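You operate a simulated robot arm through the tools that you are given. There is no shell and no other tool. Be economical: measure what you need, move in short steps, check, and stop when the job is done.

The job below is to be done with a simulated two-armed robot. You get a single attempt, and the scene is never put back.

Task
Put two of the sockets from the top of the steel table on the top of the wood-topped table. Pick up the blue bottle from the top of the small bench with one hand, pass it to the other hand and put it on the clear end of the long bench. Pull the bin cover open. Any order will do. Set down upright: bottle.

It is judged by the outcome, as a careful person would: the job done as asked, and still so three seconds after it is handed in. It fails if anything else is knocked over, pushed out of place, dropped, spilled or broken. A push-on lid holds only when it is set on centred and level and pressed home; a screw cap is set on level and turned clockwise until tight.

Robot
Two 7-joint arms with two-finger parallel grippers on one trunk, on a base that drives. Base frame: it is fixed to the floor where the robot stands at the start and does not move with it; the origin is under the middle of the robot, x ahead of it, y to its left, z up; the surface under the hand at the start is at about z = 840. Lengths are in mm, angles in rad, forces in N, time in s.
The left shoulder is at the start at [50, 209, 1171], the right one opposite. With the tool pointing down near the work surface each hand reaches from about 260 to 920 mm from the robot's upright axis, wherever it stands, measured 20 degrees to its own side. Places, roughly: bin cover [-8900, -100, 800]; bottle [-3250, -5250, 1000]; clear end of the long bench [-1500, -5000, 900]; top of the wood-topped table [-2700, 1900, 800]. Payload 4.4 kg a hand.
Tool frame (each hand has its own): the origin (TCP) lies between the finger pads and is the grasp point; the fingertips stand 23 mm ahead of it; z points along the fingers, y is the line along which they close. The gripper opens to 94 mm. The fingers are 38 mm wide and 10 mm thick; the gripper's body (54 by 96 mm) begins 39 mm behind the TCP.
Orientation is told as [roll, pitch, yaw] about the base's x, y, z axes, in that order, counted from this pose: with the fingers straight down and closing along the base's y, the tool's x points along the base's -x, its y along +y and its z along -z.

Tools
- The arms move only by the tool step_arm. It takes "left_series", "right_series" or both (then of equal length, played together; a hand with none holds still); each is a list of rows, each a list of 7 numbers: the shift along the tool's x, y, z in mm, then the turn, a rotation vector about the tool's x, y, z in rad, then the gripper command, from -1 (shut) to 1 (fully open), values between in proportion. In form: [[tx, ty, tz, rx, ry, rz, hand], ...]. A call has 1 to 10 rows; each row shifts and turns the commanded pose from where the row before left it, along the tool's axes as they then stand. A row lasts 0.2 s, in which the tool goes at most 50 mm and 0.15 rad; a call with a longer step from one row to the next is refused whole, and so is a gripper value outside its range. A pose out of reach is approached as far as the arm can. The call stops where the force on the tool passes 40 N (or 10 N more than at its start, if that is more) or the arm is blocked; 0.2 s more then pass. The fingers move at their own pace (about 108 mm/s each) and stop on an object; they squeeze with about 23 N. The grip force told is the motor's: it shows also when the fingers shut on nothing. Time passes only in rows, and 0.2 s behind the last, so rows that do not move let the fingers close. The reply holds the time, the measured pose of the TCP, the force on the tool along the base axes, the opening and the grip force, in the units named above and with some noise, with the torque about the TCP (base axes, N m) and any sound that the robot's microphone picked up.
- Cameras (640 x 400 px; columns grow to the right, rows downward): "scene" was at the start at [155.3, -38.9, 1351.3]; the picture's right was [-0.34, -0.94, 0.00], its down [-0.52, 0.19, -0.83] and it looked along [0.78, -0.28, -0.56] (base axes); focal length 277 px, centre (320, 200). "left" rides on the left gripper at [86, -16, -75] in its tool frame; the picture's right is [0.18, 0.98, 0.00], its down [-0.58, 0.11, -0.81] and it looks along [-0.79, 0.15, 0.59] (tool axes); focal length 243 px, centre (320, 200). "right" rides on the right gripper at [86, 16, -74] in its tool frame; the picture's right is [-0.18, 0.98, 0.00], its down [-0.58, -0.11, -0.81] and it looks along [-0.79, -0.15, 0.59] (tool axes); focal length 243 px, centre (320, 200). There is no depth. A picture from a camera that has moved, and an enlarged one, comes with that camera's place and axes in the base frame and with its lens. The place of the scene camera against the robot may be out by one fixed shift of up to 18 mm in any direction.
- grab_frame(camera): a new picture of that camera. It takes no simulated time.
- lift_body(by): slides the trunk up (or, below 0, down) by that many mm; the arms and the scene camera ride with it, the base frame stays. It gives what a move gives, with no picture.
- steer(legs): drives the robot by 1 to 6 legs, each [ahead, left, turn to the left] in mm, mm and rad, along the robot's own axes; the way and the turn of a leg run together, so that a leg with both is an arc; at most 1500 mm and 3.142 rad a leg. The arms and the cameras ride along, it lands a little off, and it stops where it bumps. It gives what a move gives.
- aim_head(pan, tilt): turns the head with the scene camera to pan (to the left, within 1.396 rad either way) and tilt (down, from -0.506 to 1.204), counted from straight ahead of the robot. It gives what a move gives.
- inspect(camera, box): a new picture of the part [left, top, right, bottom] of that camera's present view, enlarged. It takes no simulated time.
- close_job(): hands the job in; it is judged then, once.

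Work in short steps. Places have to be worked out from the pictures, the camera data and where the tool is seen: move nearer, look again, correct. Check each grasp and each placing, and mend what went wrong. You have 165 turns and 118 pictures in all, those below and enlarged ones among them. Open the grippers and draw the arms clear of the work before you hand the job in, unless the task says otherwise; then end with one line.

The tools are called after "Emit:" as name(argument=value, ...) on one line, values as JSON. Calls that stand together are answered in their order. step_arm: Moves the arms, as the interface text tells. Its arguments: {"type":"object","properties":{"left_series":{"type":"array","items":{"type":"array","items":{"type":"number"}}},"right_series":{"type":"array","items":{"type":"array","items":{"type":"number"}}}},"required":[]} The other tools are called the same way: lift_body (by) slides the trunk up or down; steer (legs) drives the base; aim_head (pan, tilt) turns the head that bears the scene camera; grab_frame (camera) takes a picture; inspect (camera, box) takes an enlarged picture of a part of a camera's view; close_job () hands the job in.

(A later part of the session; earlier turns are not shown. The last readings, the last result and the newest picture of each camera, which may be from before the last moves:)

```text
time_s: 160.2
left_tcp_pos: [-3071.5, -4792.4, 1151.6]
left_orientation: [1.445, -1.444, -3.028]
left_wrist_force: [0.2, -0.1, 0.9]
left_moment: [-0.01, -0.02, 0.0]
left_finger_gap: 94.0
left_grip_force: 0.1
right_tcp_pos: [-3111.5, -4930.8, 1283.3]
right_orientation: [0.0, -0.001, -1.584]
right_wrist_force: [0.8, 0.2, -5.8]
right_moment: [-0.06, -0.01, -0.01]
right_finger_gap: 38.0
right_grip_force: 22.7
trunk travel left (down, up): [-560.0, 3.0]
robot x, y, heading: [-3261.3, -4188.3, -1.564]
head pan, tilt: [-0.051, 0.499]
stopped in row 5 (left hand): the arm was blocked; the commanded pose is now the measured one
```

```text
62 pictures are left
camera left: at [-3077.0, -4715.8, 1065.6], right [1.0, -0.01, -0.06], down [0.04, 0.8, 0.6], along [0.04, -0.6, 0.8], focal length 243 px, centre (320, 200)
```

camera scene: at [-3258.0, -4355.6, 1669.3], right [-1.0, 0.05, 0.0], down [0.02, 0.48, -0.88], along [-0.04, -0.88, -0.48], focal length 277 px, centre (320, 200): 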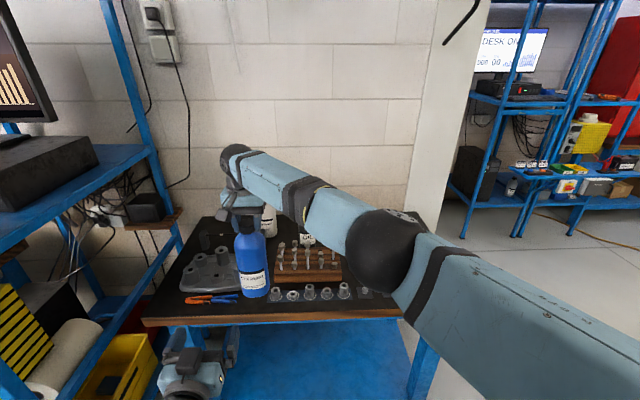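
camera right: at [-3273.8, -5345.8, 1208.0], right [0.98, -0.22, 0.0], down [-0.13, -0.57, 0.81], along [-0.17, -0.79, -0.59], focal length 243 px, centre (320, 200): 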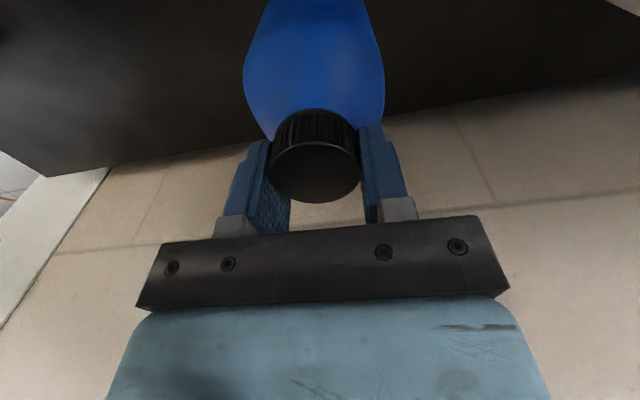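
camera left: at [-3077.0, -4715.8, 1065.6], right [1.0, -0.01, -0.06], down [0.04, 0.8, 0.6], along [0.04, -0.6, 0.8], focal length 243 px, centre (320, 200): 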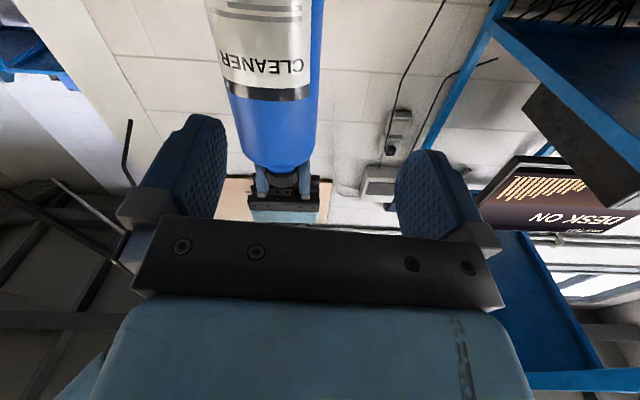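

Joint limits resist a straight-ahead level hand there. I'll angle the left hand 0.6 rad to the right (natural for that arm) and level its roll.

Emit:
step_arm(left_series=[[-8, 15, 0, 0, 0, -0.06, 1], [-7, 16, 8, 0, 0, -0.067, 1], [0, 0, 0, 0.12, 0, 0, 1], [0, 0, 0, 0.12, 0, 0, 1], [0, 0, 0, 0.12, 0, 0, 1], [0, 0, 0, 0.12, 0, 0, 1], [0, 0, 0, 0.12, 0, 0, 1]])

Emit:
grab_frame(camera="left")

```text
time_s: 161.8
left_tcp_pos: [-3044.3, -4801.8, 1169.8]
left_orientation: [-0.805, -1.553, -1.378]
left_wrist_force: [0.7, 0.0, -0.1]
left_moment: [-0.05, 0.0, 0.04]
left_finger_gap: 94.4
left_grip_force: 0.0
right_tcp_pos: [-3111.0, -4931.1, 1282.5]
right_orientation: [-0.001, -0.004, -1.581]
right_wrist_force: [0.6, 0.2, -5.5]
right_moment: [-0.07, -0.01, -0.03]
right_finger_gap: 38.3
right_grip_force: 23.1
trunk travel left (down, up): [-560.0, 3.0]
robot x, y, heading: [-3259.0, -4192.0, -1.564]
head pan, tilt: [-0.051, 0.499]
```

```text
61 pictures are left
camera left: at [-3014.6, -4728.9, 1084.2], right [0.8, -0.56, -0.2], down [0.55, 0.59, 0.59], along [-0.22, -0.58, 0.78], focal length 243 px, centre (320, 200)
```

left: 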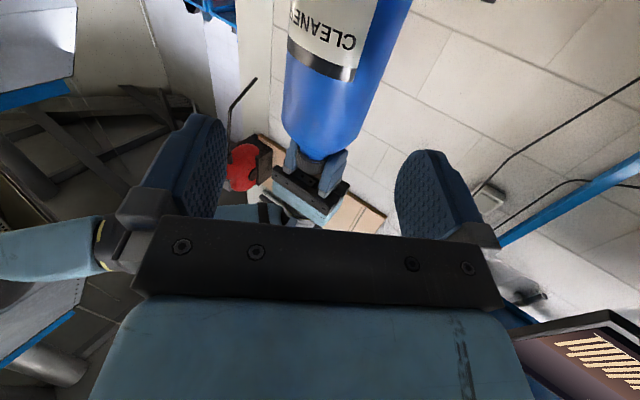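

The hand is level and angled well. Computed lateral offset is +18.6 mm; I'll correct it and advance 65 mm, then look.

Emit:
step_arm(left_series=[[-3, 18.6, 10, 0, 0, 0, 1], [-3, 0, 25, 0, 0, 0, 1], [0, 0, 30, 0, 0, 0, 1]])

Emit:
grab_frame(camera="left")

```text
time_s: 162.6
left_tcp_pos: [-3066.8, -4864.6, 1174.9]
left_orientation: [-0.656, -1.556, -1.526]
left_wrist_force: [0.3, 0.4, -0.2]
left_moment: [0.02, 0.0, -0.02]
left_finger_gap: 93.9
left_grip_force: 0.2
right_tcp_pos: [-3112.6, -4930.7, 1284.0]
right_orientation: [0.0, -0.001, -1.581]
right_wrist_force: [-0.7, -0.1, -6.0]
right_moment: [-0.08, -0.04, -0.02]
right_finger_gap: 38.4
right_grip_force: 22.7
trunk travel left (down, up): [-560.0, 3.0]
robot x, y, heading: [-3258.7, -4186.8, -1.567]
head pan, tilt: [-0.051, 0.499]
```

```text
60 pictures are left
camera left: at [-3038.1, -4793.9, 1089.5], right [0.81, -0.56, -0.19], down [0.55, 0.59, 0.59], along [-0.22, -0.58, 0.78], focal length 243 px, centre (320, 200)
```

left: 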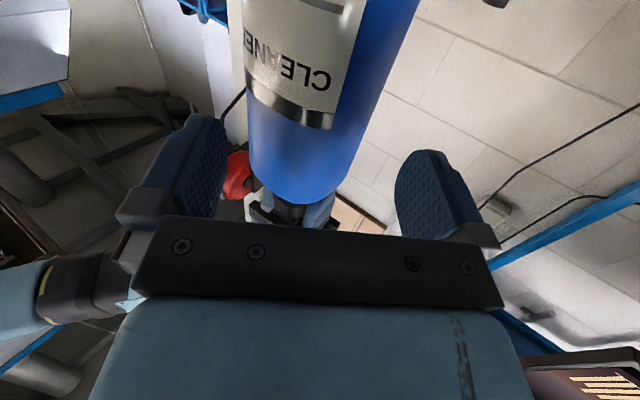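

At finger height the bottle centre reads about 5 mm to the image's left. I'll correct and advance 35 mm, then re-check clearance.

Emit:
step_arm(left_series=[[0, -5, 10, 0, 0, 0, 1], [0, 0, 25, 0, 0, 0, 1]])

Emit:
grab_frame(camera="left")

Emit:
inspect(camera="scene", box=[150, 140, 390, 400])

```text
time_s: 163.2
left_tcp_pos: [-3091.5, -4893.9, 1173.1]
left_orientation: [-0.662, -1.554, -1.521]
left_wrist_force: [0.5, 0.1, 0.0]
left_moment: [-0.02, -0.01, 0.03]
left_finger_gap: 93.8
left_grip_force: 0.0
right_tcp_pos: [-3112.3, -4930.3, 1283.7]
right_orientation: [0.001, -0.001, -1.584]
right_wrist_force: [-1.0, 0.7, -5.2]
right_moment: [-0.02, 0.03, 0.03]
right_finger_gap: 38.2
right_grip_force: 23.5
trunk travel left (down, up): [-560.0, 3.0]
robot x, y, heading: [-3260.5, -4185.8, -1.57]
head pan, tilt: [-0.051, 0.499]
```

```text
59 pictures are left
camera left: at [-3062.1, -4820.5, 1088.3], right [0.81, -0.56, -0.19], down [0.55, 0.59, 0.59], along [-0.22, -0.58, 0.78], focal length 243 px, centre (320, 200)
```

left: 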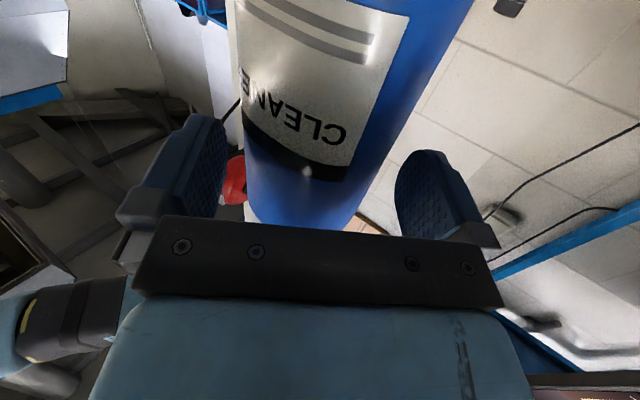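

```text
1.54 times, centred on (270, 270) of scene
camera zoom: at [-3260.5, -4357.7, 1669.0], right [-1.0, 0.05, 0.0], down [0.02, 0.48, -0.88], along [-0.04, -0.88, -0.48], focal length 426 px, centre (397, 92)
```

zoom: 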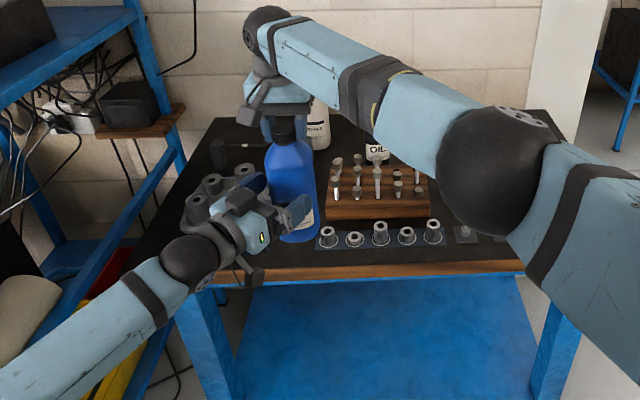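

Centred between the fingers. I'll advance the last 33 mm slowly, then close on the body.

Emit:
step_arm(left_series=[[0, -1, 8, 0, 0, 0, 1], [0, 0, 10, 0, 0, 0, 1], [0, 0, 8, 0, 0, 0, 1], [0, 0, 6, 0, 0, 0, 1]])

Emit:
grab_frame(camera="left")

```text
time_s: 164.2
left_tcp_pos: [-3108.9, -4917.6, 1174.8]
left_orientation: [-0.719, -1.556, -1.464]
left_wrist_force: [0.1, 0.2, -0.5]
left_moment: [-0.02, 0.01, 0.02]
left_finger_gap: 94.2
left_grip_force: 0.1
right_tcp_pos: [-3111.8, -4930.9, 1283.0]
right_orientation: [0.001, -0.003, -1.582]
right_wrist_force: [-0.1, -0.5, -4.7]
right_moment: [-0.05, 0.03, 0.02]
right_finger_gap: 38.4
right_grip_force: 22.6
trunk travel left (down, up): [-560.0, 3.0]
robot x, y, heading: [-3260.6, -4189.6, -1.567]
head pan, tilt: [-0.051, 0.499]
```

```text
57 pictures are left
camera left: at [-3080.8, -4845.6, 1088.9], right [0.8, -0.56, -0.19], down [0.55, 0.59, 0.59], along [-0.22, -0.58, 0.78], focal length 243 px, centre (320, 200)
```

left: 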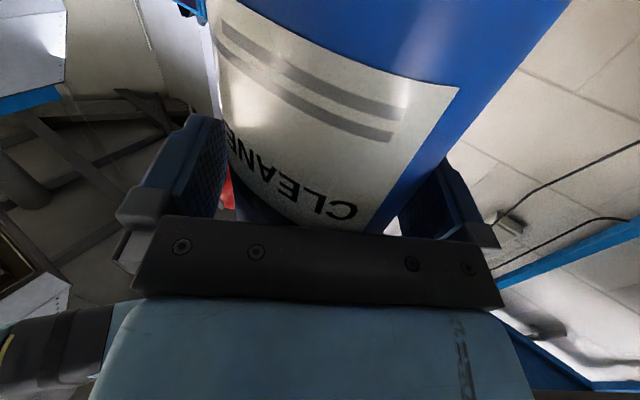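

The bottle sits slightly left; I'll shift −3 mm and close the left gripper.

Emit:
step_arm(left_series=[[0, -3, 0, 0, 0, 0, 1], [0, 0, 0, 0, 0, 0, 0.7], [0, 0, 0, 0, 0, 0, 0.2], [0, 0, 0, 0, 0, 0, -1], [0, 0, 0, 0, 0, 0, -1]])

```text
time_s: 165.4
left_tcp_pos: [-3109.9, -4915.8, 1173.7]
left_orientation: [-0.707, -1.552, -1.471]
left_wrist_force: [19.1, -11.1, -3.1]
left_moment: [0.7, 1.36, 0.28]
left_finger_gap: 80.9
left_grip_force: 23.1
right_tcp_pos: [-3111.6, -4931.6, 1284.4]
right_orientation: [-0.003, -0.003, -1.583]
right_wrist_force: [-19.2, 11.6, 2.6]
right_moment: [0.6, 0.76, 0.0]
right_finger_gap: 38.4
right_grip_force: 22.6
trunk travel left (down, up): [-560.0, 3.0]
robot x, y, heading: [-3257.3, -4187.6, -1.566]
head pan, tilt: [-0.051, 0.499]
```

Left grips the body (80.9 mm), with 22 N side stress between hands. I'll ease the left hand +y to relieve it before releasing the cap.

Emit:
step_arm(left_series=[[0, 1.5, 0, 0, 0, 0, -1], [0, 1.5, 0, 0, 0, 0, -1]])

```text
time_s: 166.0
left_tcp_pos: [-3109.4, -4915.9, 1173.6]
left_orientation: [-0.693, -1.555, -1.489]
left_wrist_force: [15.4, -3.5, -5.2]
left_moment: [0.2, 0.91, 0.42]
left_finger_gap: 81.0
left_grip_force: 23.0
right_tcp_pos: [-3111.5, -4932.0, 1284.3]
right_orientation: [0.001, -0.005, -1.583]
right_wrist_force: [-15.9, 2.9, 3.7]
right_moment: [0.19, 0.81, -0.15]
right_finger_gap: 38.3
right_grip_force: 22.9
trunk travel left (down, up): [-560.0, 3.0]
robot x, y, heading: [-3257.1, -4186.8, -1.567]
head pan, tilt: [-0.051, 0.499]
```

Emit:
step_arm(left_series=[[0, 1.5, -1, 0, 0, 0, -1], [0, 1.5, -1, 0, 0, 0, -1]])

```text
time_s: 166.6
left_tcp_pos: [-3107.8, -4914.8, 1173.1]
left_orientation: [-0.708, -1.557, -1.474]
left_wrist_force: [2.1, 5.6, -5.0]
left_moment: [0.05, -0.23, -0.07]
left_finger_gap: 81.0
left_grip_force: 23.2
right_tcp_pos: [-3109.9, -4931.7, 1282.9]
right_orientation: [0.001, -0.005, -1.579]
right_wrist_force: [-3.0, -6.2, 5.0]
right_moment: [-0.6, 0.51, 0.06]
right_finger_gap: 38.2
right_grip_force: 22.4
trunk travel left (down, up): [-560.0, 3.0]
robot x, y, heading: [-3259.2, -4187.7, -1.568]
head pan, tilt: [-0.051, 0.499]
```

Stress is now small. I'll open the right gripper and raise that hand clear of the cap.

Emit:
step_arm(right_series=[[0, 0, 0, 0, 0, 0, 0], [0, 0, 0, 0, 0, 0, 0.4], [0, 0, -15, 0, 0, 0, 0.5], [0, 0, -30, 0, 0, 0, 0.5], [0, 0, -30, 0, 0, 0, 0.5]], left_series=[[0, 0, 0, 0, 0, 0, -1], [0, 0, 0, 0, 0, 0, -1], [0, 0, 0, 0, 0, 0, -1], [0, 0, 0, 0, 0, 0, -1], [0, 0, 0, 0, 0, 0, -1]])

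Emit:
grab_frame(camera="scene")

```text
time_s: 167.8
left_tcp_pos: [-3106.8, -4914.8, 1175.4]
left_orientation: [-0.743, -1.555, -1.439]
left_wrist_force: [-0.3, 0.8, -5.6]
left_moment: [0.02, -0.02, 0.03]
left_finger_gap: 81.0
left_grip_force: 23.2
right_tcp_pos: [-3111.3, -4929.7, 1360.2]
right_orientation: [0.0, -0.003, -1.582]
right_wrist_force: [0.4, 0.3, 0.3]
right_moment: [0.02, 0.0, 0.01]
right_finger_gap: 70.6
right_grip_force: 0.0
trunk travel left (down, up): [-560.0, 3.0]
robot x, y, heading: [-3261.2, -4185.5, -1.566]
head pan, tilt: [-0.051, 0.499]
```

```text
56 pictures are left
camera scene: at [-3258.9, -4354.7, 1669.3], right [-1.0, 0.05, 0.0], down [0.02, 0.48, -0.88], along [-0.04, -0.88, -0.48], focal length 277 px, centre (320, 200)
```

scene: 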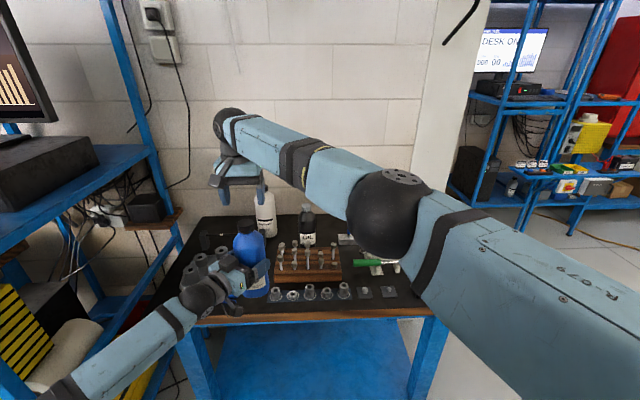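

Hand-over done; left carries the bottle. Retract the right hand first, then draw the left in.

Emit:
step_arm(right_series=[[30, -35, 0, 0, 0, 0, 0], [35, -35, 0, 0, 0, 0, 0], [35, -35, 0, 0, 0, 0, 0], [35, -35, 0, 0, 0, 0, 0], [35, -35, 0, 0, 0, 0, 0], [35, -35, 0, 0, 0, 0, 0], [35, -35, 0, 0, 0, 0, 0], [35, -30, 0, 0, 0, 0, 0]])

Emit:
step_arm(left_series=[[0, -5, -20, 0, 0, 0, -1], [0, -12, -30, 0, 0, 0, -1], [0, -12, -32, 0, 0, 0, -1], [0, -12, -32, 0, 0, 0, -1], [0, -12, -32, 0, 0, 0, -1], [0, -12, -32, 0, 0, 0, -1], [0, -9, -22, 0, 0, 0, -1]])

Emit:
grab_frame(camera="scene")

```text
time_s: 169.6
left_tcp_pos: [-3108.1, -4915.4, 1175.1]
left_orientation: [-0.659, -1.555, -1.525]
left_wrist_force: [-0.1, -0.8, -4.5]
left_moment: [0.05, -0.01, 0.01]
left_finger_gap: 80.9
left_grip_force: 23.1
right_tcp_pos: [-3385.0, -4648.4, 1358.4]
right_orientation: [0.003, -0.003, -1.581]
right_wrist_force: [-0.3, 0.3, 0.1]
right_moment: [-0.03, -0.01, -0.02]
right_finger_gap: 46.8
right_grip_force: 0.1
trunk travel left (down, up): [-560.0, 3.0]
robot x, y, heading: [-3259.6, -4184.1, -1.568]
head pan, tilt: [-0.051, 0.499]
```

```text
time_s: 171.2
left_tcp_pos: [-3053.3, -4706.7, 1179.1]
left_orientation: [-0.737, -1.556, -1.445]
left_wrist_force: [-0.4, 0.0, -5.2]
left_moment: [0.08, -0.03, 0.03]
left_finger_gap: 80.8
left_grip_force: 22.9
right_tcp_pos: [-3381.3, -4649.5, 1357.2]
right_orientation: [0.0, -0.004, -1.581]
right_wrist_force: [-0.2, 1.0, 0.0]
right_moment: [0.0, 0.01, 0.0]
right_finger_gap: 47.0
right_grip_force: 0.0
trunk travel left (down, up): [-560.0, 3.0]
robot x, y, heading: [-3258.4, -4191.0, -1.57]
head pan, tilt: [-0.051, 0.499]
```

```text
55 pictures are left
camera scene: at [-3258.8, -4354.2, 1669.5], right [-1.0, 0.05, 0.0], down [0.02, 0.48, -0.88], along [-0.04, -0.88, -0.48], focal length 277 px, centre (320, 200)
```

scene: 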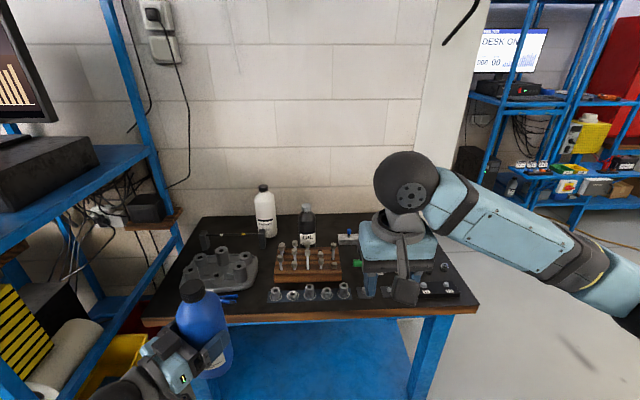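

Bottle is upright in the left hand. I'll back 110 mm and strafe left 1285 mm to the long bench.

Emit:
steer(legs=[[-110, 0, 0], [0, 1285, 0]])

Emit:
aim_head(pan=0.35, tilt=0.65)

Emit:
grab_frame(camera="scene")

```text
time_s: 183.4
left_tcp_pos: [-1781.5, -4607.9, 1179.3]
left_orientation: [-0.732, -1.553, -1.47]
left_wrist_force: [0.1, -0.4, -4.9]
left_moment: [0.05, 0.01, 0.0]
left_finger_gap: 81.2
left_grip_force: 22.6
right_tcp_pos: [-2110.8, -4543.7, 1356.9]
right_orientation: [0.0, -0.005, -1.601]
right_wrist_force: [0.1, -0.5, 0.5]
right_moment: [-0.04, 0.0, 0.0]
right_finger_gap: 46.9
right_grip_force: 0.1
trunk travel left (down, up): [-560.0, 3.0]
robot x, y, heading: [-1979.8, -4082.6, -1.585]
head pan, tilt: [-0.051, 0.499]
```

```text
time_s: 184.3
left_tcp_pos: [-1781.7, -4608.4, 1177.9]
left_orientation: [-0.721, -1.555, -1.478]
left_wrist_force: [-1.0, 0.3, -4.9]
left_moment: [0.04, -0.04, -0.02]
left_finger_gap: 80.9
left_grip_force: 23.2
right_tcp_pos: [-2110.2, -4543.7, 1356.0]
right_orientation: [0.0, -0.004, -1.602]
right_wrist_force: [-0.1, 0.7, -0.5]
right_moment: [-0.01, 0.03, -0.01]
right_finger_gap: 47.1
right_grip_force: 0.1
trunk travel left (down, up): [-560.0, 3.0]
robot x, y, heading: [-1978.9, -4081.6, -1.586]
head pan, tilt: [0.351, 0.649]
```

```text
54 pictures are left
camera scene: at [-1946.5, -4242.8, 1655.9], right [-0.94, -0.33, 0.0], down [-0.2, 0.57, -0.8], along [0.26, -0.75, -0.6], focal length 277 px, centre (320, 200)
```

scene: 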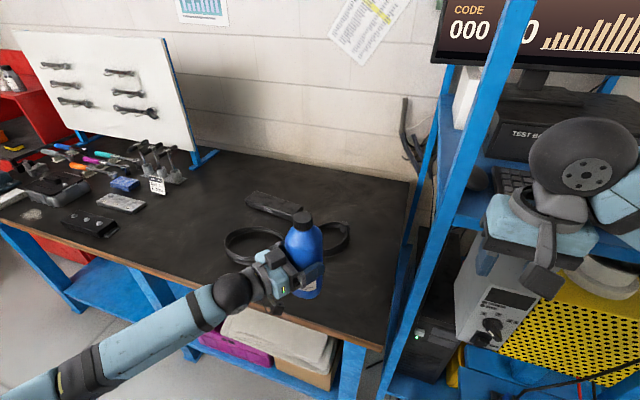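

I'm concerned the left wrist camera hangs nearly as low as the bottle's base. I'll enlarge the view to compare them.

Emit:
inspect(camera="scene", box=[200, 190, 360, 320])

```text
3.08 times, centred on (280, 255) of scene
camera zoom: at [-1946.5, -4242.8, 1655.9], right [-0.94, -0.33, 0.0], down [-0.2, 0.57, -0.8], along [0.26, -0.75, -0.6], focal length 851 px, centre (443, 31)
```

zoom: 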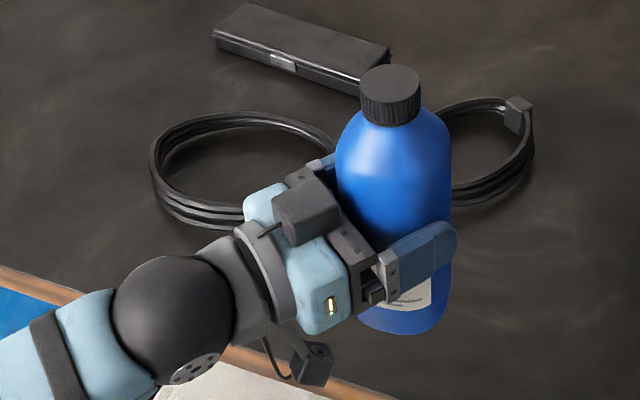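

The wrist camera hangs ~20–30 mm below the bottle's base, so I need a higher grip. I'll hold the cap with the right hand again and re-grip the left ~45 mm higher. First extend the left a bit and bring the right above the cap.

Emit:
step_arm(left_series=[[0, 13.5, 19.5, 0, 0, 0, -1], [0, 13.5, 19.5, 0, 0, 0, -1], [0, 13.5, 19.5, 0, 0, 0, -1], [0, 13.5, 19.5, 0, 0, 0, -1], [0, 0, 0, 0, 0, 0, -1], [0, 0, 0, 0, 0, 0, -1], [0, 0, 0, 0, 0, 0, -1], [0, 0, 0, 0, 0, 0, -1], [0, 0, 0, 0, 0, 0, -1]], right_series=[[-18.3, 36.8, -2.2, 0, 0, 0, 0.4], [-18.3, 36.8, -2.2, 0, 0, 0, 0.4], [-18.3, 36.8, -2.2, 0, 0, 0, 0.4], [-18.3, 36.8, -2.2, 0, 0, 0, 0.4], [-18.3, 36.8, -2.2, 0, 0, 0, 0.4], [-18.3, 36.8, -2.2, 0, 0, 0, 0.4], [-18.3, 36.8, -2.2, 0, 0, 0, 0.4], [-18.3, 36.8, -2.2, 0, 0, 0, 0.4], [-18.3, 36.8, -2.2, 0, 0, 0, 0.4]])

Emit:
grab_frame(camera="right")

```text
time_s: 186.3
left_tcp_pos: [-1781.3, -4703.8, 1177.9]
left_orientation: [-0.855, -1.552, -1.344]
left_wrist_force: [1.2, 1.1, -5.4]
left_moment: [0.01, -0.02, 0.01]
left_finger_gap: 80.9
left_grip_force: 22.8
right_tcp_pos: [-1783.2, -4718.5, 1374.2]
right_orientation: [-0.001, -0.003, -1.6]
right_wrist_force: [0.2, 0.5, -0.7]
right_moment: [-0.03, 0.04, 0.0]
right_finger_gap: 65.7
right_grip_force: 0.0
trunk travel left (down, up): [-560.0, 3.0]
robot x, y, heading: [-1974.0, -4080.5, -1.585]
head pan, tilt: [0.351, 0.649]
```

```text
52 pictures are left
camera right: at [-1763.2, -4634.2, 1449.3], right [0.98, -0.21, 0.0], down [-0.12, -0.58, 0.81], along [-0.17, -0.79, -0.59], focal length 243 px, centre (320, 200)
```

right: 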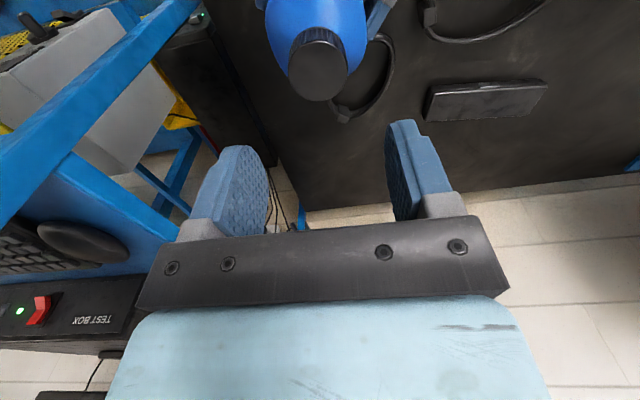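

Cap is under the hand (about 5 mm nearer). Descend to z≈1288 and grip the cap.

Emit:
step_arm(right_series=[[5, 2, 30, 0, 0, 0, 0.4], [0, 0, 30, 0, 0, 0, 0.4], [0, 0, 20, 0, 0, 0, 0.4], [0, 0, 6, 0, 0, 0, 0.4], [0, 0, 0, 0, 0, 0, 0.4]])

Emit:
grab_frame(camera="right")

```text
time_s: 187.5
left_tcp_pos: [-1783.5, -4704.8, 1177.9]
left_orientation: [-0.726, -1.555, -1.474]
left_wrist_force: [0.7, -0.6, -4.9]
left_moment: [-0.01, -0.03, 0.04]
left_finger_gap: 80.9
left_grip_force: 23.1
right_tcp_pos: [-1781.8, -4715.5, 1290.4]
right_orientation: [0.002, -0.004, -1.6]
right_wrist_force: [-0.9, -0.1, 0.7]
right_moment: [0.04, -0.03, -0.01]
right_finger_gap: 65.4
right_grip_force: 0.1
trunk travel left (down, up): [-560.0, 3.0]
robot x, y, heading: [-1978.7, -4085.4, -1.585]
head pan, tilt: [0.351, 0.649]
```

```text
51 pictures are left
camera right: at [-1762.1, -4630.1, 1364.0], right [0.98, -0.21, 0.0], down [-0.13, -0.58, 0.81], along [-0.17, -0.79, -0.59], focal length 243 px, centre (320, 200)
```

right: 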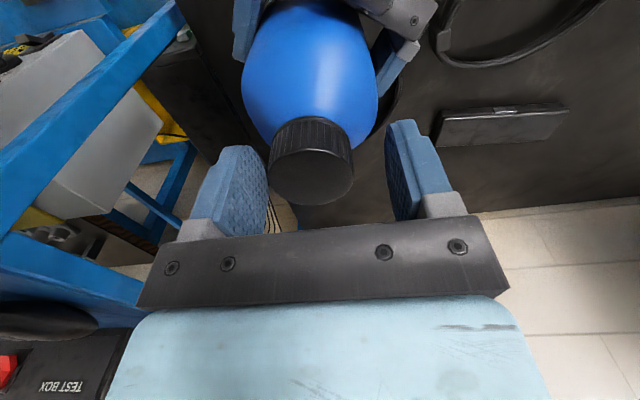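

Well aligned; small −3 mm correction and close on the cap.

Emit:
step_arm(right_series=[[0, -3, 1, 0, 0, 0, 0.4], [0, 0, 0, 0, 0, 0, -0.1], [0, 0, 0, 0, 0, 0, -1], [0, 0, 0, 0, 0, 0, -1]])

```text
time_s: 188.5
left_tcp_pos: [-1783.4, -4704.2, 1177.1]
left_orientation: [-0.715, -1.554, -1.485]
left_wrist_force: [2.3, -1.3, -6.8]
left_moment: [0.3, -0.04, 0.08]
left_finger_gap: 80.8
left_grip_force: 23.1
right_tcp_pos: [-1785.1, -4713.6, 1289.3]
right_orientation: [-0.001, -0.004, -1.601]
right_wrist_force: [-0.6, 1.2, 1.6]
right_moment: [-0.14, 0.11, -0.04]
right_finger_gap: 38.2
right_grip_force: 22.9
trunk travel left (down, up): [-560.0, 3.0]
robot x, y, heading: [-1980.8, -4083.3, -1.582]
head pan, tilt: [0.351, 0.649]
```

Cap held by both. Now open the left, raise it 45 mm along the bottle, and re-close.

Emit:
step_arm(left_series=[[0, 0, 0, 0, 0, 0, 0.9], [0, 0, 0, 0, 0, 0, 1], [-11, 0, 0, 0, 0, 0, 1], [-11, 0, 0, 0, 0, 0, 1], [-11, 0, 0, 0, 0, 0, 1], [-12, 0, 0, 0, 0, 0, 1]])

Emit:
inspect(camera="scene", box=[180, 150, 360, 300])

Emit:
grab_frame(camera="left")

```text
time_s: 189.9
left_tcp_pos: [-1784.4, -4705.1, 1221.2]
left_orientation: [-0.709, -1.556, -1.492]
left_wrist_force: [0.4, -0.7, -0.3]
left_moment: [-0.03, -0.02, -0.01]
left_finger_gap: 94.2
left_grip_force: 0.2
right_tcp_pos: [-1785.6, -4713.6, 1288.7]
right_orientation: [0.0, -0.004, -1.601]
right_wrist_force: [-0.5, -0.2, -0.7]
right_moment: [-0.02, 0.02, 0.02]
right_finger_gap: 38.2
right_grip_force: 23.2
trunk travel left (down, up): [-560.0, 3.0]
robot x, y, heading: [-1975.5, -4082.7, -1.589]
head pan, tilt: [0.351, 0.649]
```

```text
2.67 times, centred on (270, 225) of scene
camera zoom: at [-1946.6, -4242.9, 1655.9], right [-0.94, -0.33, 0.0], down [-0.2, 0.57, -0.8], along [0.26, -0.75, -0.6], focal length 738 px, centre (453, 133)
```

zoom: 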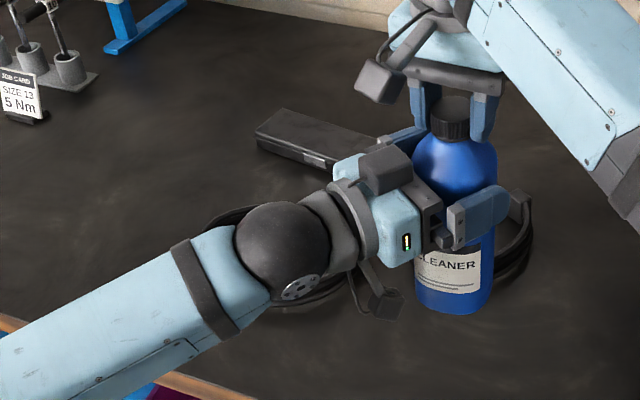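

```text
49 pictures are left
camera left: at [-1753.7, -4632.9, 1136.9], right [0.79, -0.58, -0.19], down [0.56, 0.58, 0.59], along [-0.23, -0.58, 0.78], focal length 243 px, centre (320, 200)
```

left: 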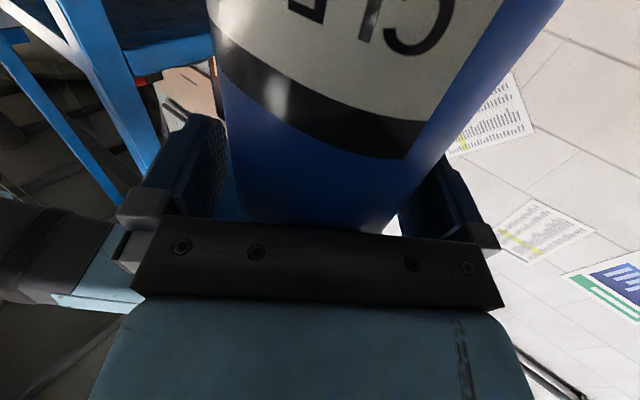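

The right hand's force reads near zero instead of about −5.5 N; I'll take a still reading before closing.

Emit:
step_arm(left_series=[[0, 0, 0, 0, 0, 0, 1]], right_series=[[0, 0, 0, 0, 0, 0, -1]])

Emit:
grab_frame(camera="right")

```text
time_s: 190.3
left_tcp_pos: [-1784.5, -4705.1, 1222.4]
left_orientation: [-0.731, -1.556, -1.47]
left_wrist_force: [-0.4, 0.4, 0.5]
left_moment: [-0.02, -0.01, 0.0]
left_finger_gap: 94.1
left_grip_force: 0.1
right_tcp_pos: [-1785.3, -4713.8, 1289.0]
right_orientation: [0.0, -0.005, -1.6]
right_wrist_force: [0.2, 0.0, 0.4]
right_moment: [-0.04, -0.01, -0.01]
right_finger_gap: 38.4
right_grip_force: 22.7
trunk travel left (down, up): [-560.0, 3.0]
robot x, y, heading: [-1975.8, -4083.1, -1.587]
head pan, tilt: [0.351, 0.649]
```

```text
48 pictures are left
camera right: at [-1765.0, -4629.7, 1363.4], right [0.98, -0.21, 0.0], down [-0.13, -0.58, 0.81], along [-0.17, -0.79, -0.59], focal length 243 px, centre (320, 200)
```

right: 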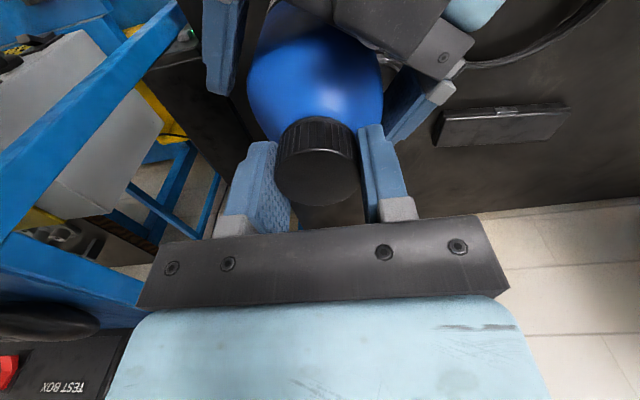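

To find out whether the bottle is supported by something, I'll raise the right hand 8 mm and re-read forces.

Emit:
step_arm(right_series=[[0, 0, -4, 0, 0, 0, -1], [0, 0, -4, 0, 0, 0, -1], [0, 0, 0, 0, 0, 0, -1]])

Emit:
grab_frame(camera="right")

Emit:
inspect(camera="scene", box=[230, 160, 390, 290])

```text
time_s: 191.1
left_tcp_pos: [-1783.4, -4703.9, 1222.2]
left_orientation: [-0.731, -1.556, -1.472]
left_wrist_force: [-0.2, 0.0, 0.3]
left_moment: [-0.01, -0.04, 0.05]
left_finger_gap: 93.9
left_grip_force: 0.1
right_tcp_pos: [-1785.0, -4713.3, 1297.4]
right_orientation: [0.0, -0.004, -1.601]
right_wrist_force: [-0.1, 0.1, -5.4]
right_moment: [0.0, 0.02, 0.01]
right_finger_gap: 38.3
right_grip_force: 23.0
trunk travel left (down, up): [-560.0, 3.0]
robot x, y, heading: [-1981.3, -4085.2, -1.588]
head pan, tilt: [0.351, 0.649]
```

```text
47 pictures are left
camera right: at [-1765.1, -4628.9, 1371.7], right [0.98, -0.21, 0.0], down [-0.13, -0.58, 0.81], along [-0.17, -0.79, -0.59], focal length 243 px, centre (320, 200)
```

right: 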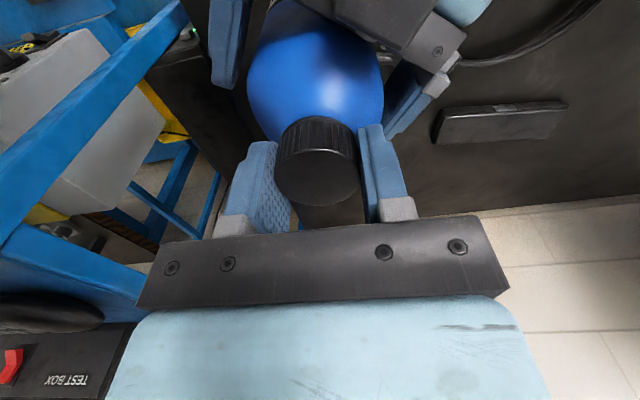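

```text
3.08 times, centred on (310, 225) of scene
camera zoom: at [-1946.4, -4243.0, 1655.9], right [-0.94, -0.33, 0.0], down [-0.2, 0.57, -0.8], along [0.26, -0.75, -0.61], focal length 851 px, centre (351, 123)
```

zoom: 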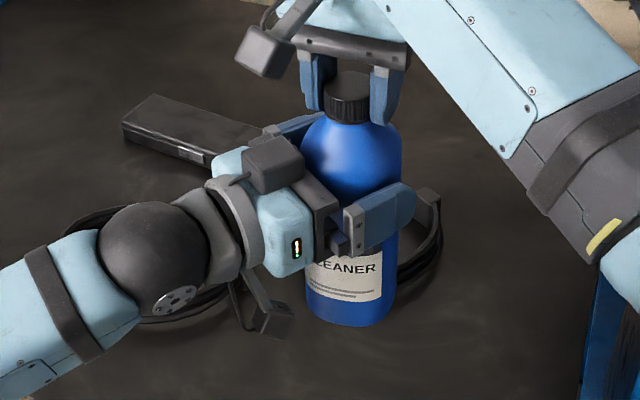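

Now −5.4 N: the bottle hangs freely from the right hand (some light contact had carried it). I'll lower the left 6 mm and close it on the body.

Emit:
step_arm(left_series=[[6, 0, -1, 0, 0, 0, 1], [0, 0, 0, 0, 0, 0, 0.7], [0, 0, 0, 0, 0, 0, 0.2], [0, 0, 0, 0, 0, 0, -1], [0, 0, 0, 0, 0, 0, -1]])

```text
time_s: 192.3
left_tcp_pos: [-1782.4, -4704.0, 1215.9]
left_orientation: [-0.721, -1.552, -1.478]
left_wrist_force: [6.1, -8.0, 0.5]
left_moment: [0.24, 0.18, 0.16]
left_finger_gap: 80.7
left_grip_force: 22.7
right_tcp_pos: [-1784.4, -4713.5, 1297.1]
right_orientation: [0.0, -0.003, -1.602]
right_wrist_force: [-6.1, 7.8, -5.1]
right_moment: [0.32, 0.24, -0.07]
right_finger_gap: 38.1
right_grip_force: 23.0
trunk travel left (down, up): [-560.0, 3.0]
robot x, y, heading: [-1977.0, -4088.2, -1.582]
head pan, tilt: [0.351, 0.649]
```

Gripped at 80.7 mm with modest stress. Relieve it a little, then release the cap and raise and withdraw the right hand.

Emit:
step_arm(left_series=[[0, 1.5, 0, 0, 0, 0, -1], [0, 0, 0, 0, 0, 0, -1], [0, 0, 0, 0, 0, 0, -1], [0, 0, 0, 0, 0, 0, -1], [0, 0, 0, 0, 0, 0, -1], [0, 0, 0, 0, 0, 0, -1], [0, 0, 0, 0, 0, 0, -1], [0, 0, 0, 0, 0, 0, -1], [0, 0, 0, 0, 0, 0, -1], [0, 0, 0, 0, 0, 0, -1]], right_series=[[0, 0, 0, 0, 0, 0, -1], [0, 0, 0, 0, 0, 0, 0], [0, 0, 0, 0, 0, 0, 0.4], [0, 0, -20, 0, 0, 0, 0.4], [0, 0, -40, 0, 0, 0, 0.4], [10, -30, -20, 0, 0, 0, 0.4], [20, -40, 0, 0, 0, 0, 0.4], [20, -40, 0, 0, 0, 0, 0.4], [25, -40, 0, 0, 0, 0, 0.4], [30, -35, 0, 0, 0, 0, 0.4]])

Emit:
inspect(camera="scene", box=[190, 140, 390, 300])

```text
time_s: 194.5
left_tcp_pos: [-1782.9, -4704.2, 1217.0]
left_orientation: [-0.622, -1.555, -1.58]
left_wrist_force: [-0.5, 1.1, -0.2]
left_moment: [0.03, 0.01, 0.04]
left_finger_gap: 80.7
left_grip_force: 22.7
right_tcp_pos: [-1972.7, -4599.6, 1378.3]
right_orientation: [0.0, -0.003, -1.602]
right_wrist_force: [-1.0, 0.2, -0.3]
right_moment: [-0.02, -0.02, 0.03]
right_finger_gap: 65.7
right_grip_force: 0.0
trunk travel left (down, up): [-560.0, 3.0]
robot x, y, heading: [-1979.3, -4081.4, -1.586]
head pan, tilt: [0.351, 0.649]
```

```text
2.50 times, centred on (290, 220) of scene
camera zoom: at [-1949.0, -4241.7, 1656.1], right [-0.94, -0.33, 0.0], down [-0.2, 0.57, -0.8], along [0.26, -0.75, -0.6], focal length 692 px, centre (395, 150)
```

zoom: 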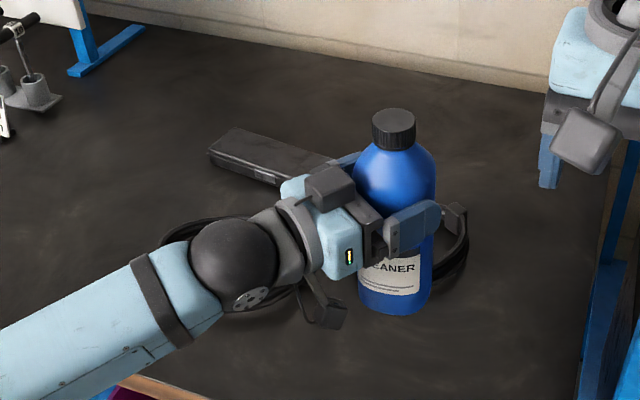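

Left now reads ~0 N of weight too. I'll raise the left hand slightly and re-read to understand.

Emit:
step_arm(left_series=[[-4, 0, 0, 0, 0, 0, -1], [-4, 0, 0, 0, 0, 0, -1], [0, 0, 0, 0, 0, 0, -1]])

Emit:
grab_frame(camera="left")

```text
time_s: 195.3
left_tcp_pos: [-1781.4, -4704.5, 1223.3]
left_orientation: [-0.759, -1.553, -1.442]
left_wrist_force: [-0.4, 1.3, -5.8]
left_moment: [0.0, -0.04, -0.01]
left_finger_gap: 80.5
left_grip_force: 23.3
right_tcp_pos: [-1968.8, -4601.2, 1377.4]
right_orientation: [0.0, -0.004, -1.599]
right_wrist_force: [-0.3, -0.3, -0.7]
right_moment: [0.0, 0.04, 0.01]
right_finger_gap: 65.7
right_grip_force: 0.0
trunk travel left (down, up): [-560.0, 3.0]
robot x, y, heading: [-1979.6, -4083.9, -1.585]
head pan, tilt: [0.351, 0.649]
```

```text
44 pictures are left
camera left: at [-1750.3, -4632.8, 1138.4], right [0.79, -0.58, -0.2], down [0.56, 0.58, 0.59], along [-0.23, -0.58, 0.78], focal length 243 px, centre (320, 200)
```

left: 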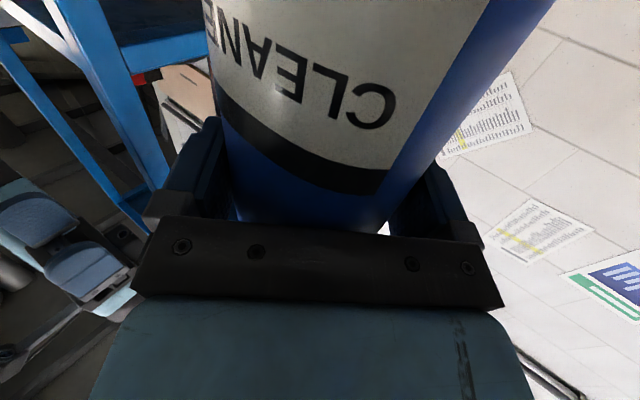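

Weight reads −5.8 N again, so the hold is fine. I'll advance the bottle 75 mm over the clear wood, pull the right hand back a bit, then lower the trunk 150 mm.

Emit:
step_arm(left_series=[[0, 14, 20, 0, 0, 0, -1], [0, 14, 20, 0, 0, 0, -1], [0, 15, 21.5, 0, 0, 0, -1]], right_series=[[20, -20, 0, 0, 0, 0, 0], [20, -20, 0, 0, 0, 0, 0], [10, -20, 0, 0, 0, 0, 0]])

Emit:
lift_body(by=-145)

Emit:
grab_frame(camera="scene")

```text
time_s: 196.1
left_tcp_pos: [-1784.0, -4779.5, 1220.4]
left_orientation: [-0.654, -1.554, -1.547]
left_wrist_force: [-0.5, 0.6, -6.0]
left_moment: [0.0, -0.02, -0.01]
left_finger_gap: 80.9
left_grip_force: 23.1
right_tcp_pos: [-2026.9, -4551.3, 1377.4]
right_orientation: [0.0, -0.001, -1.601]
right_wrist_force: [0.1, 0.9, 0.0]
right_moment: [-0.01, -0.01, 0.01]
right_finger_gap: 47.0
right_grip_force: 0.0
trunk travel left (down, up): [-560.0, 3.0]
robot x, y, heading: [-1978.9, -4084.3, -1.587]
head pan, tilt: [0.351, 0.649]
```

```text
time_s: 197.8
left_tcp_pos: [-1783.8, -4779.2, 1077.7]
left_orientation: [-0.728, -1.555, -1.47]
left_wrist_force: [-0.8, -0.2, -6.0]
left_moment: [0.04, -0.04, -0.03]
left_finger_gap: 80.7
left_grip_force: 22.9
right_tcp_pos: [-2027.3, -4550.4, 1232.5]
right_orientation: [0.0, -0.003, -1.6]
right_wrist_force: [-0.5, 0.2, -0.3]
right_moment: [-0.01, -0.03, 0.02]
right_finger_gap: 47.1
right_grip_force: 0.1
trunk travel left (down, up): [-415.0, 148.0]
robot x, y, heading: [-1977.5, -4082.4, -1.589]
head pan, tilt: [0.351, 0.649]
```

```text
43 pictures are left
camera scene: at [-1946.5, -4242.7, 1511.0], right [-0.94, -0.33, 0.0], down [-0.2, 0.57, -0.8], along [0.26, -0.75, -0.6], focal length 277 px, centre (320, 200)
```

scene: 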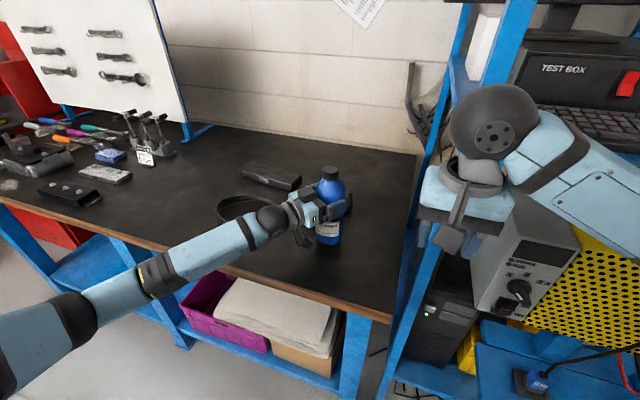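

Bottle base should be ~45 mm above the bench. Lowering slowly with the arm.

Emit:
step_arm(left_series=[[7, 0, 0, 0, 0, 0, -1], [7, 0, 0, 0, 0, 0, -1], [6, 0, 0, 0, 0, 0, -1], [5, 0, 0, 0, 0, 0, -1]])

Emit:
inspect(camera="scene", box=[240, 150, 400, 270])

```text
time_s: 198.8
left_tcp_pos: [-1785.3, -4778.1, 1055.4]
left_orientation: [-0.836, -1.559, -1.365]
left_wrist_force: [0.8, 0.6, 8.5]
left_moment: [-0.13, -0.57, -0.04]
left_finger_gap: 80.5
left_grip_force: 23.0
right_tcp_pos: [-2026.3, -4548.9, 1232.1]
right_orientation: [-0.001, -0.007, -1.6]
right_wrist_force: [-0.2, 0.1, -0.1]
right_moment: [-0.02, -0.01, 0.01]
right_finger_gap: 46.9
right_grip_force: 0.1
trunk travel left (down, up): [-415.0, 148.0]
robot x, y, heading: [-1978.2, -4081.9, -1.589]
head pan, tilt: [0.351, 0.649]
```

```text
3.33 times, centred on (320, 210) of scene
camera zoom: at [-1947.0, -4241.0, 1511.4], right [-0.94, -0.33, 0.0], down [-0.2, 0.57, -0.8], along [0.26, -0.75, -0.6], focal length 922 px, centre (320, 167)
```

zoom: 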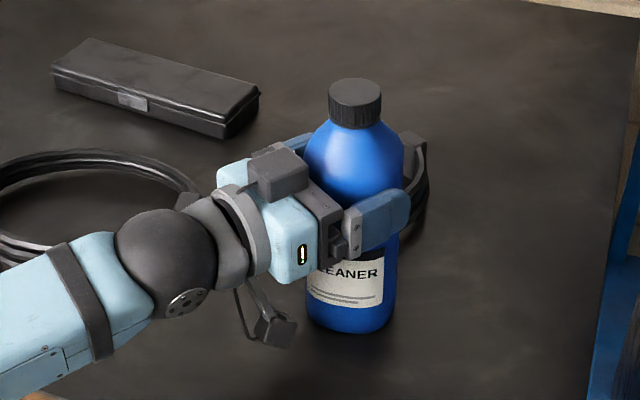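

Contact felt (+8.5 N). I'll ease 1 mm, open the left gripper and check the bottle stands before retreating.

Emit:
step_arm(left_series=[[-1, 0, 0, 0, 0, 0, -1], [0, 0, 0, 0, 0, 0, 0.75], [0, 0, 0, 0, 0, 0, 0.85], [0, 0, 0, 0, 0, 0, 1], [0, 0, 0, 0, 0, 0, 1]])

Emit:
inspect(camera="scene", box=[240, 150, 400, 270])

Emit:
grab_frame(camera="left")

```text
time_s: 200.0
left_tcp_pos: [-1785.0, -4777.3, 1053.9]
left_orientation: [-0.727, -1.555, -1.473]
left_wrist_force: [0.6, -0.3, 1.2]
left_moment: [0.0, 0.02, 0.03]
left_finger_gap: 94.0
left_grip_force: 0.1
right_tcp_pos: [-2026.8, -4549.8, 1233.1]
right_orientation: [0.0, -0.004, -1.6]
right_wrist_force: [1.9, -0.2, -0.1]
right_moment: [-0.01, -0.03, 0.01]
right_finger_gap: 47.0
right_grip_force: 0.0
trunk travel left (down, up): [-415.0, 148.0]
robot x, y, heading: [-1974.5, -4083.6, -1.589]
head pan, tilt: [0.351, 0.649]
```

```text
3.33 times, centred on (320, 210) of scene
camera zoom: at [-1946.7, -4242.1, 1511.0], right [-0.94, -0.33, 0.0], down [-0.2, 0.57, -0.8], along [0.26, -0.75, -0.6], focal length 922 px, centre (320, 167)
```

zoom: 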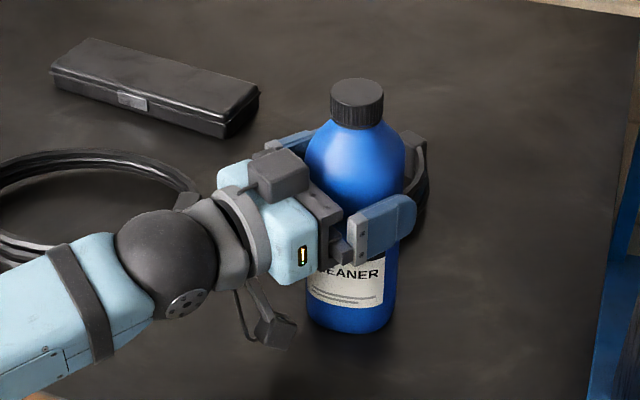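

```text
40 pictures are left
camera left: at [-1754.3, -4706.5, 968.2], right [0.79, -0.58, -0.19], down [0.56, 0.58, 0.59], along [-0.23, -0.58, 0.78], focal length 243 px, centre (320, 200)
```

left: 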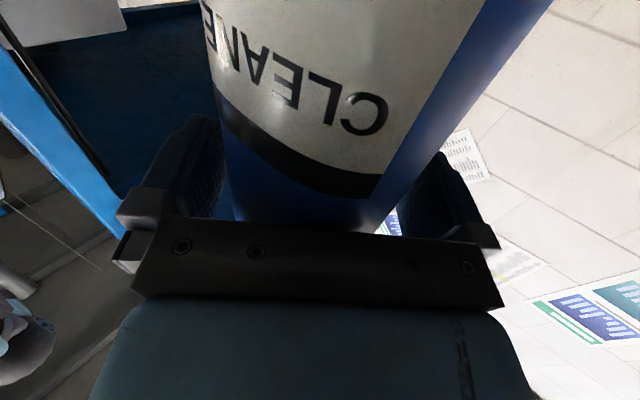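

The bottle stands. Shift −2 mm to centre, and back the left hand straight out.

Emit:
step_arm(left_series=[[0, -2, 0, 0, 0, 0, 1], [0, 0, -10, 0, 0, 0, 1], [0, 0, -15, 0, 0, 0, 1], [0, 0, -25, 0, 0, 0, 1], [0, 0, -35, 0, 0, 0, 1], [0, 0, -40, 0, 0, 0, 1]])

Emit:
grab_frame(camera="scene")

```text
time_s: 201.4
left_tcp_pos: [-1713.4, -4675.4, 1054.2]
left_orientation: [-0.809, -1.556, -1.394]
left_wrist_force: [0.5, -0.2, 0.0]
left_moment: [0.0, 0.02, 0.02]
left_finger_gap: 94.2
left_grip_force: 0.0
right_tcp_pos: [-2026.4, -4549.2, 1232.5]
right_orientation: [0.0, -0.005, -1.601]
right_wrist_force: [-1.3, 0.1, 0.8]
right_moment: [-0.01, 0.02, -0.01]
right_finger_gap: 47.3
right_grip_force: 0.1
trunk travel left (down, up): [-415.0, 148.0]
robot x, y, heading: [-1979.9, -4082.5, -1.587]
head pan, tilt: [0.351, 0.649]
```

```text
39 pictures are left
camera scene: at [-1945.9, -4240.7, 1511.2], right [-0.94, -0.33, 0.0], down [-0.2, 0.57, -0.8], along [0.26, -0.75, -0.6], focal length 277 px, centre (320, 200)
```

scene: 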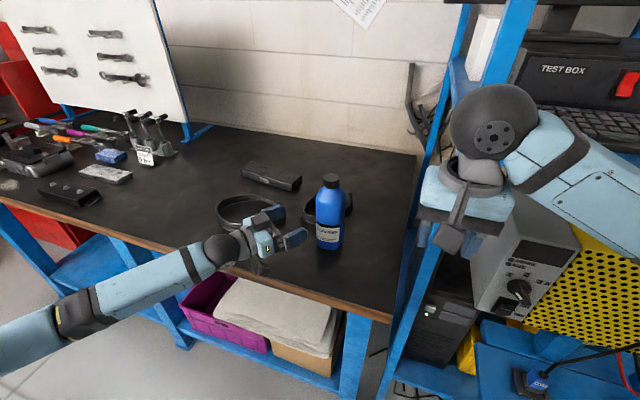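

Bottle is upright on the clear end. I'll raise the trunk, and fold the left hand back to pointing down.

Emit:
lift_body(by=100)

Emit:
step_arm(left_series=[[0, 0, -35, 0, 0, 0, 0], [0, 0, -35, -0.1, 0, 0, 0], [0, 0, -30, -0.1, 0, 0, 0], [0, 0, 0, -0.1, 0, 0, 0], [0, 0, 0, -0.1, 0, 0, 0], [0, 0, 0, -0.1, 0, 0, 0], [0, 0, 0, -0.1, 0, 0, 0]])

Emit:
step_arm(left_series=[[0, 0, 0, 0, 0.15, 0, 0], [0, 0, 0, 0, 0.15, 0, 0], [0, 0, 0, 0, 0.15, 0, 0], [0, 0, 0, 0, 0.15, 0, 0], [0, 0, 0, 0, 0.15, 0, 0], [0, 0, 0, 0, 0.15, 0, 0], [0, 0, 0, 0, 0.15, 0, 0], [0, 0, 0, 0, 0.15, 0, 0], [0, 0, 0, 0, 0.15, 0, 0], [0, 0, 0, 0, 0.15, 0, 0]])

```text
time_s: 202.7
left_tcp_pos: [-1713.2, -4676.1, 1154.9]
left_orientation: [-0.731, -1.554, -1.468]
left_wrist_force: [0.4, 0.5, 0.2]
left_moment: [-0.01, -0.02, -0.01]
left_finger_gap: 93.9
left_grip_force: 0.1
right_tcp_pos: [-2025.7, -4551.5, 1331.8]
right_orientation: [0.0, -0.003, -1.601]
right_wrist_force: [0.0, -0.1, 0.2]
right_moment: [0.03, -0.02, -0.01]
right_finger_gap: 47.2
right_grip_force: 0.0
trunk travel left (down, up): [-515.0, 48.0]
robot x, y, heading: [-1978.7, -4085.2, -1.584]
head pan, tilt: [0.351, 0.649]
```

```text
time_s: 204.3
left_tcp_pos: [-1657.4, -4593.9, 1154.8]
left_orientation: [-0.002, -1.556, -1.597]
left_wrist_force: [0.2, 0.4, 0.1]
left_moment: [-0.03, -0.01, 0.01]
left_finger_gap: 47.0
left_grip_force: 0.1
right_tcp_pos: [-2028.5, -4550.3, 1332.6]
right_orientation: [0.002, -0.004, -1.602]
right_wrist_force: [0.2, -0.6, -0.6]
right_moment: [-0.02, 0.01, -0.01]
right_finger_gap: 47.2
right_grip_force: 0.0
trunk travel left (down, up): [-515.0, 48.0]
robot x, y, heading: [-1979.5, -4084.1, -1.586]
head pan, tilt: [0.351, 0.649]
```

```text
time_s: 206.5
left_tcp_pos: [-1657.2, -4594.7, 1155.9]
left_orientation: [-0.002, -0.054, -1.601]
left_wrist_force: [0.7, 0.3, 0.1]
left_moment: [-0.01, 0.02, 0.02]
left_finger_gap: 47.0
left_grip_force: 0.1
right_tcp_pos: [-2025.7, -4550.8, 1331.5]
right_orientation: [-0.001, -0.003, -1.601]
right_wrist_force: [-0.1, 0.0, 0.3]
right_moment: [-0.01, 0.02, 0.0]
right_finger_gap: 47.0
right_grip_force: 0.0
trunk travel left (down, up): [-515.0, 48.0]
robot x, y, heading: [-1975.0, -4082.1, -1.586]
head pan, tilt: [0.351, 0.649]
```

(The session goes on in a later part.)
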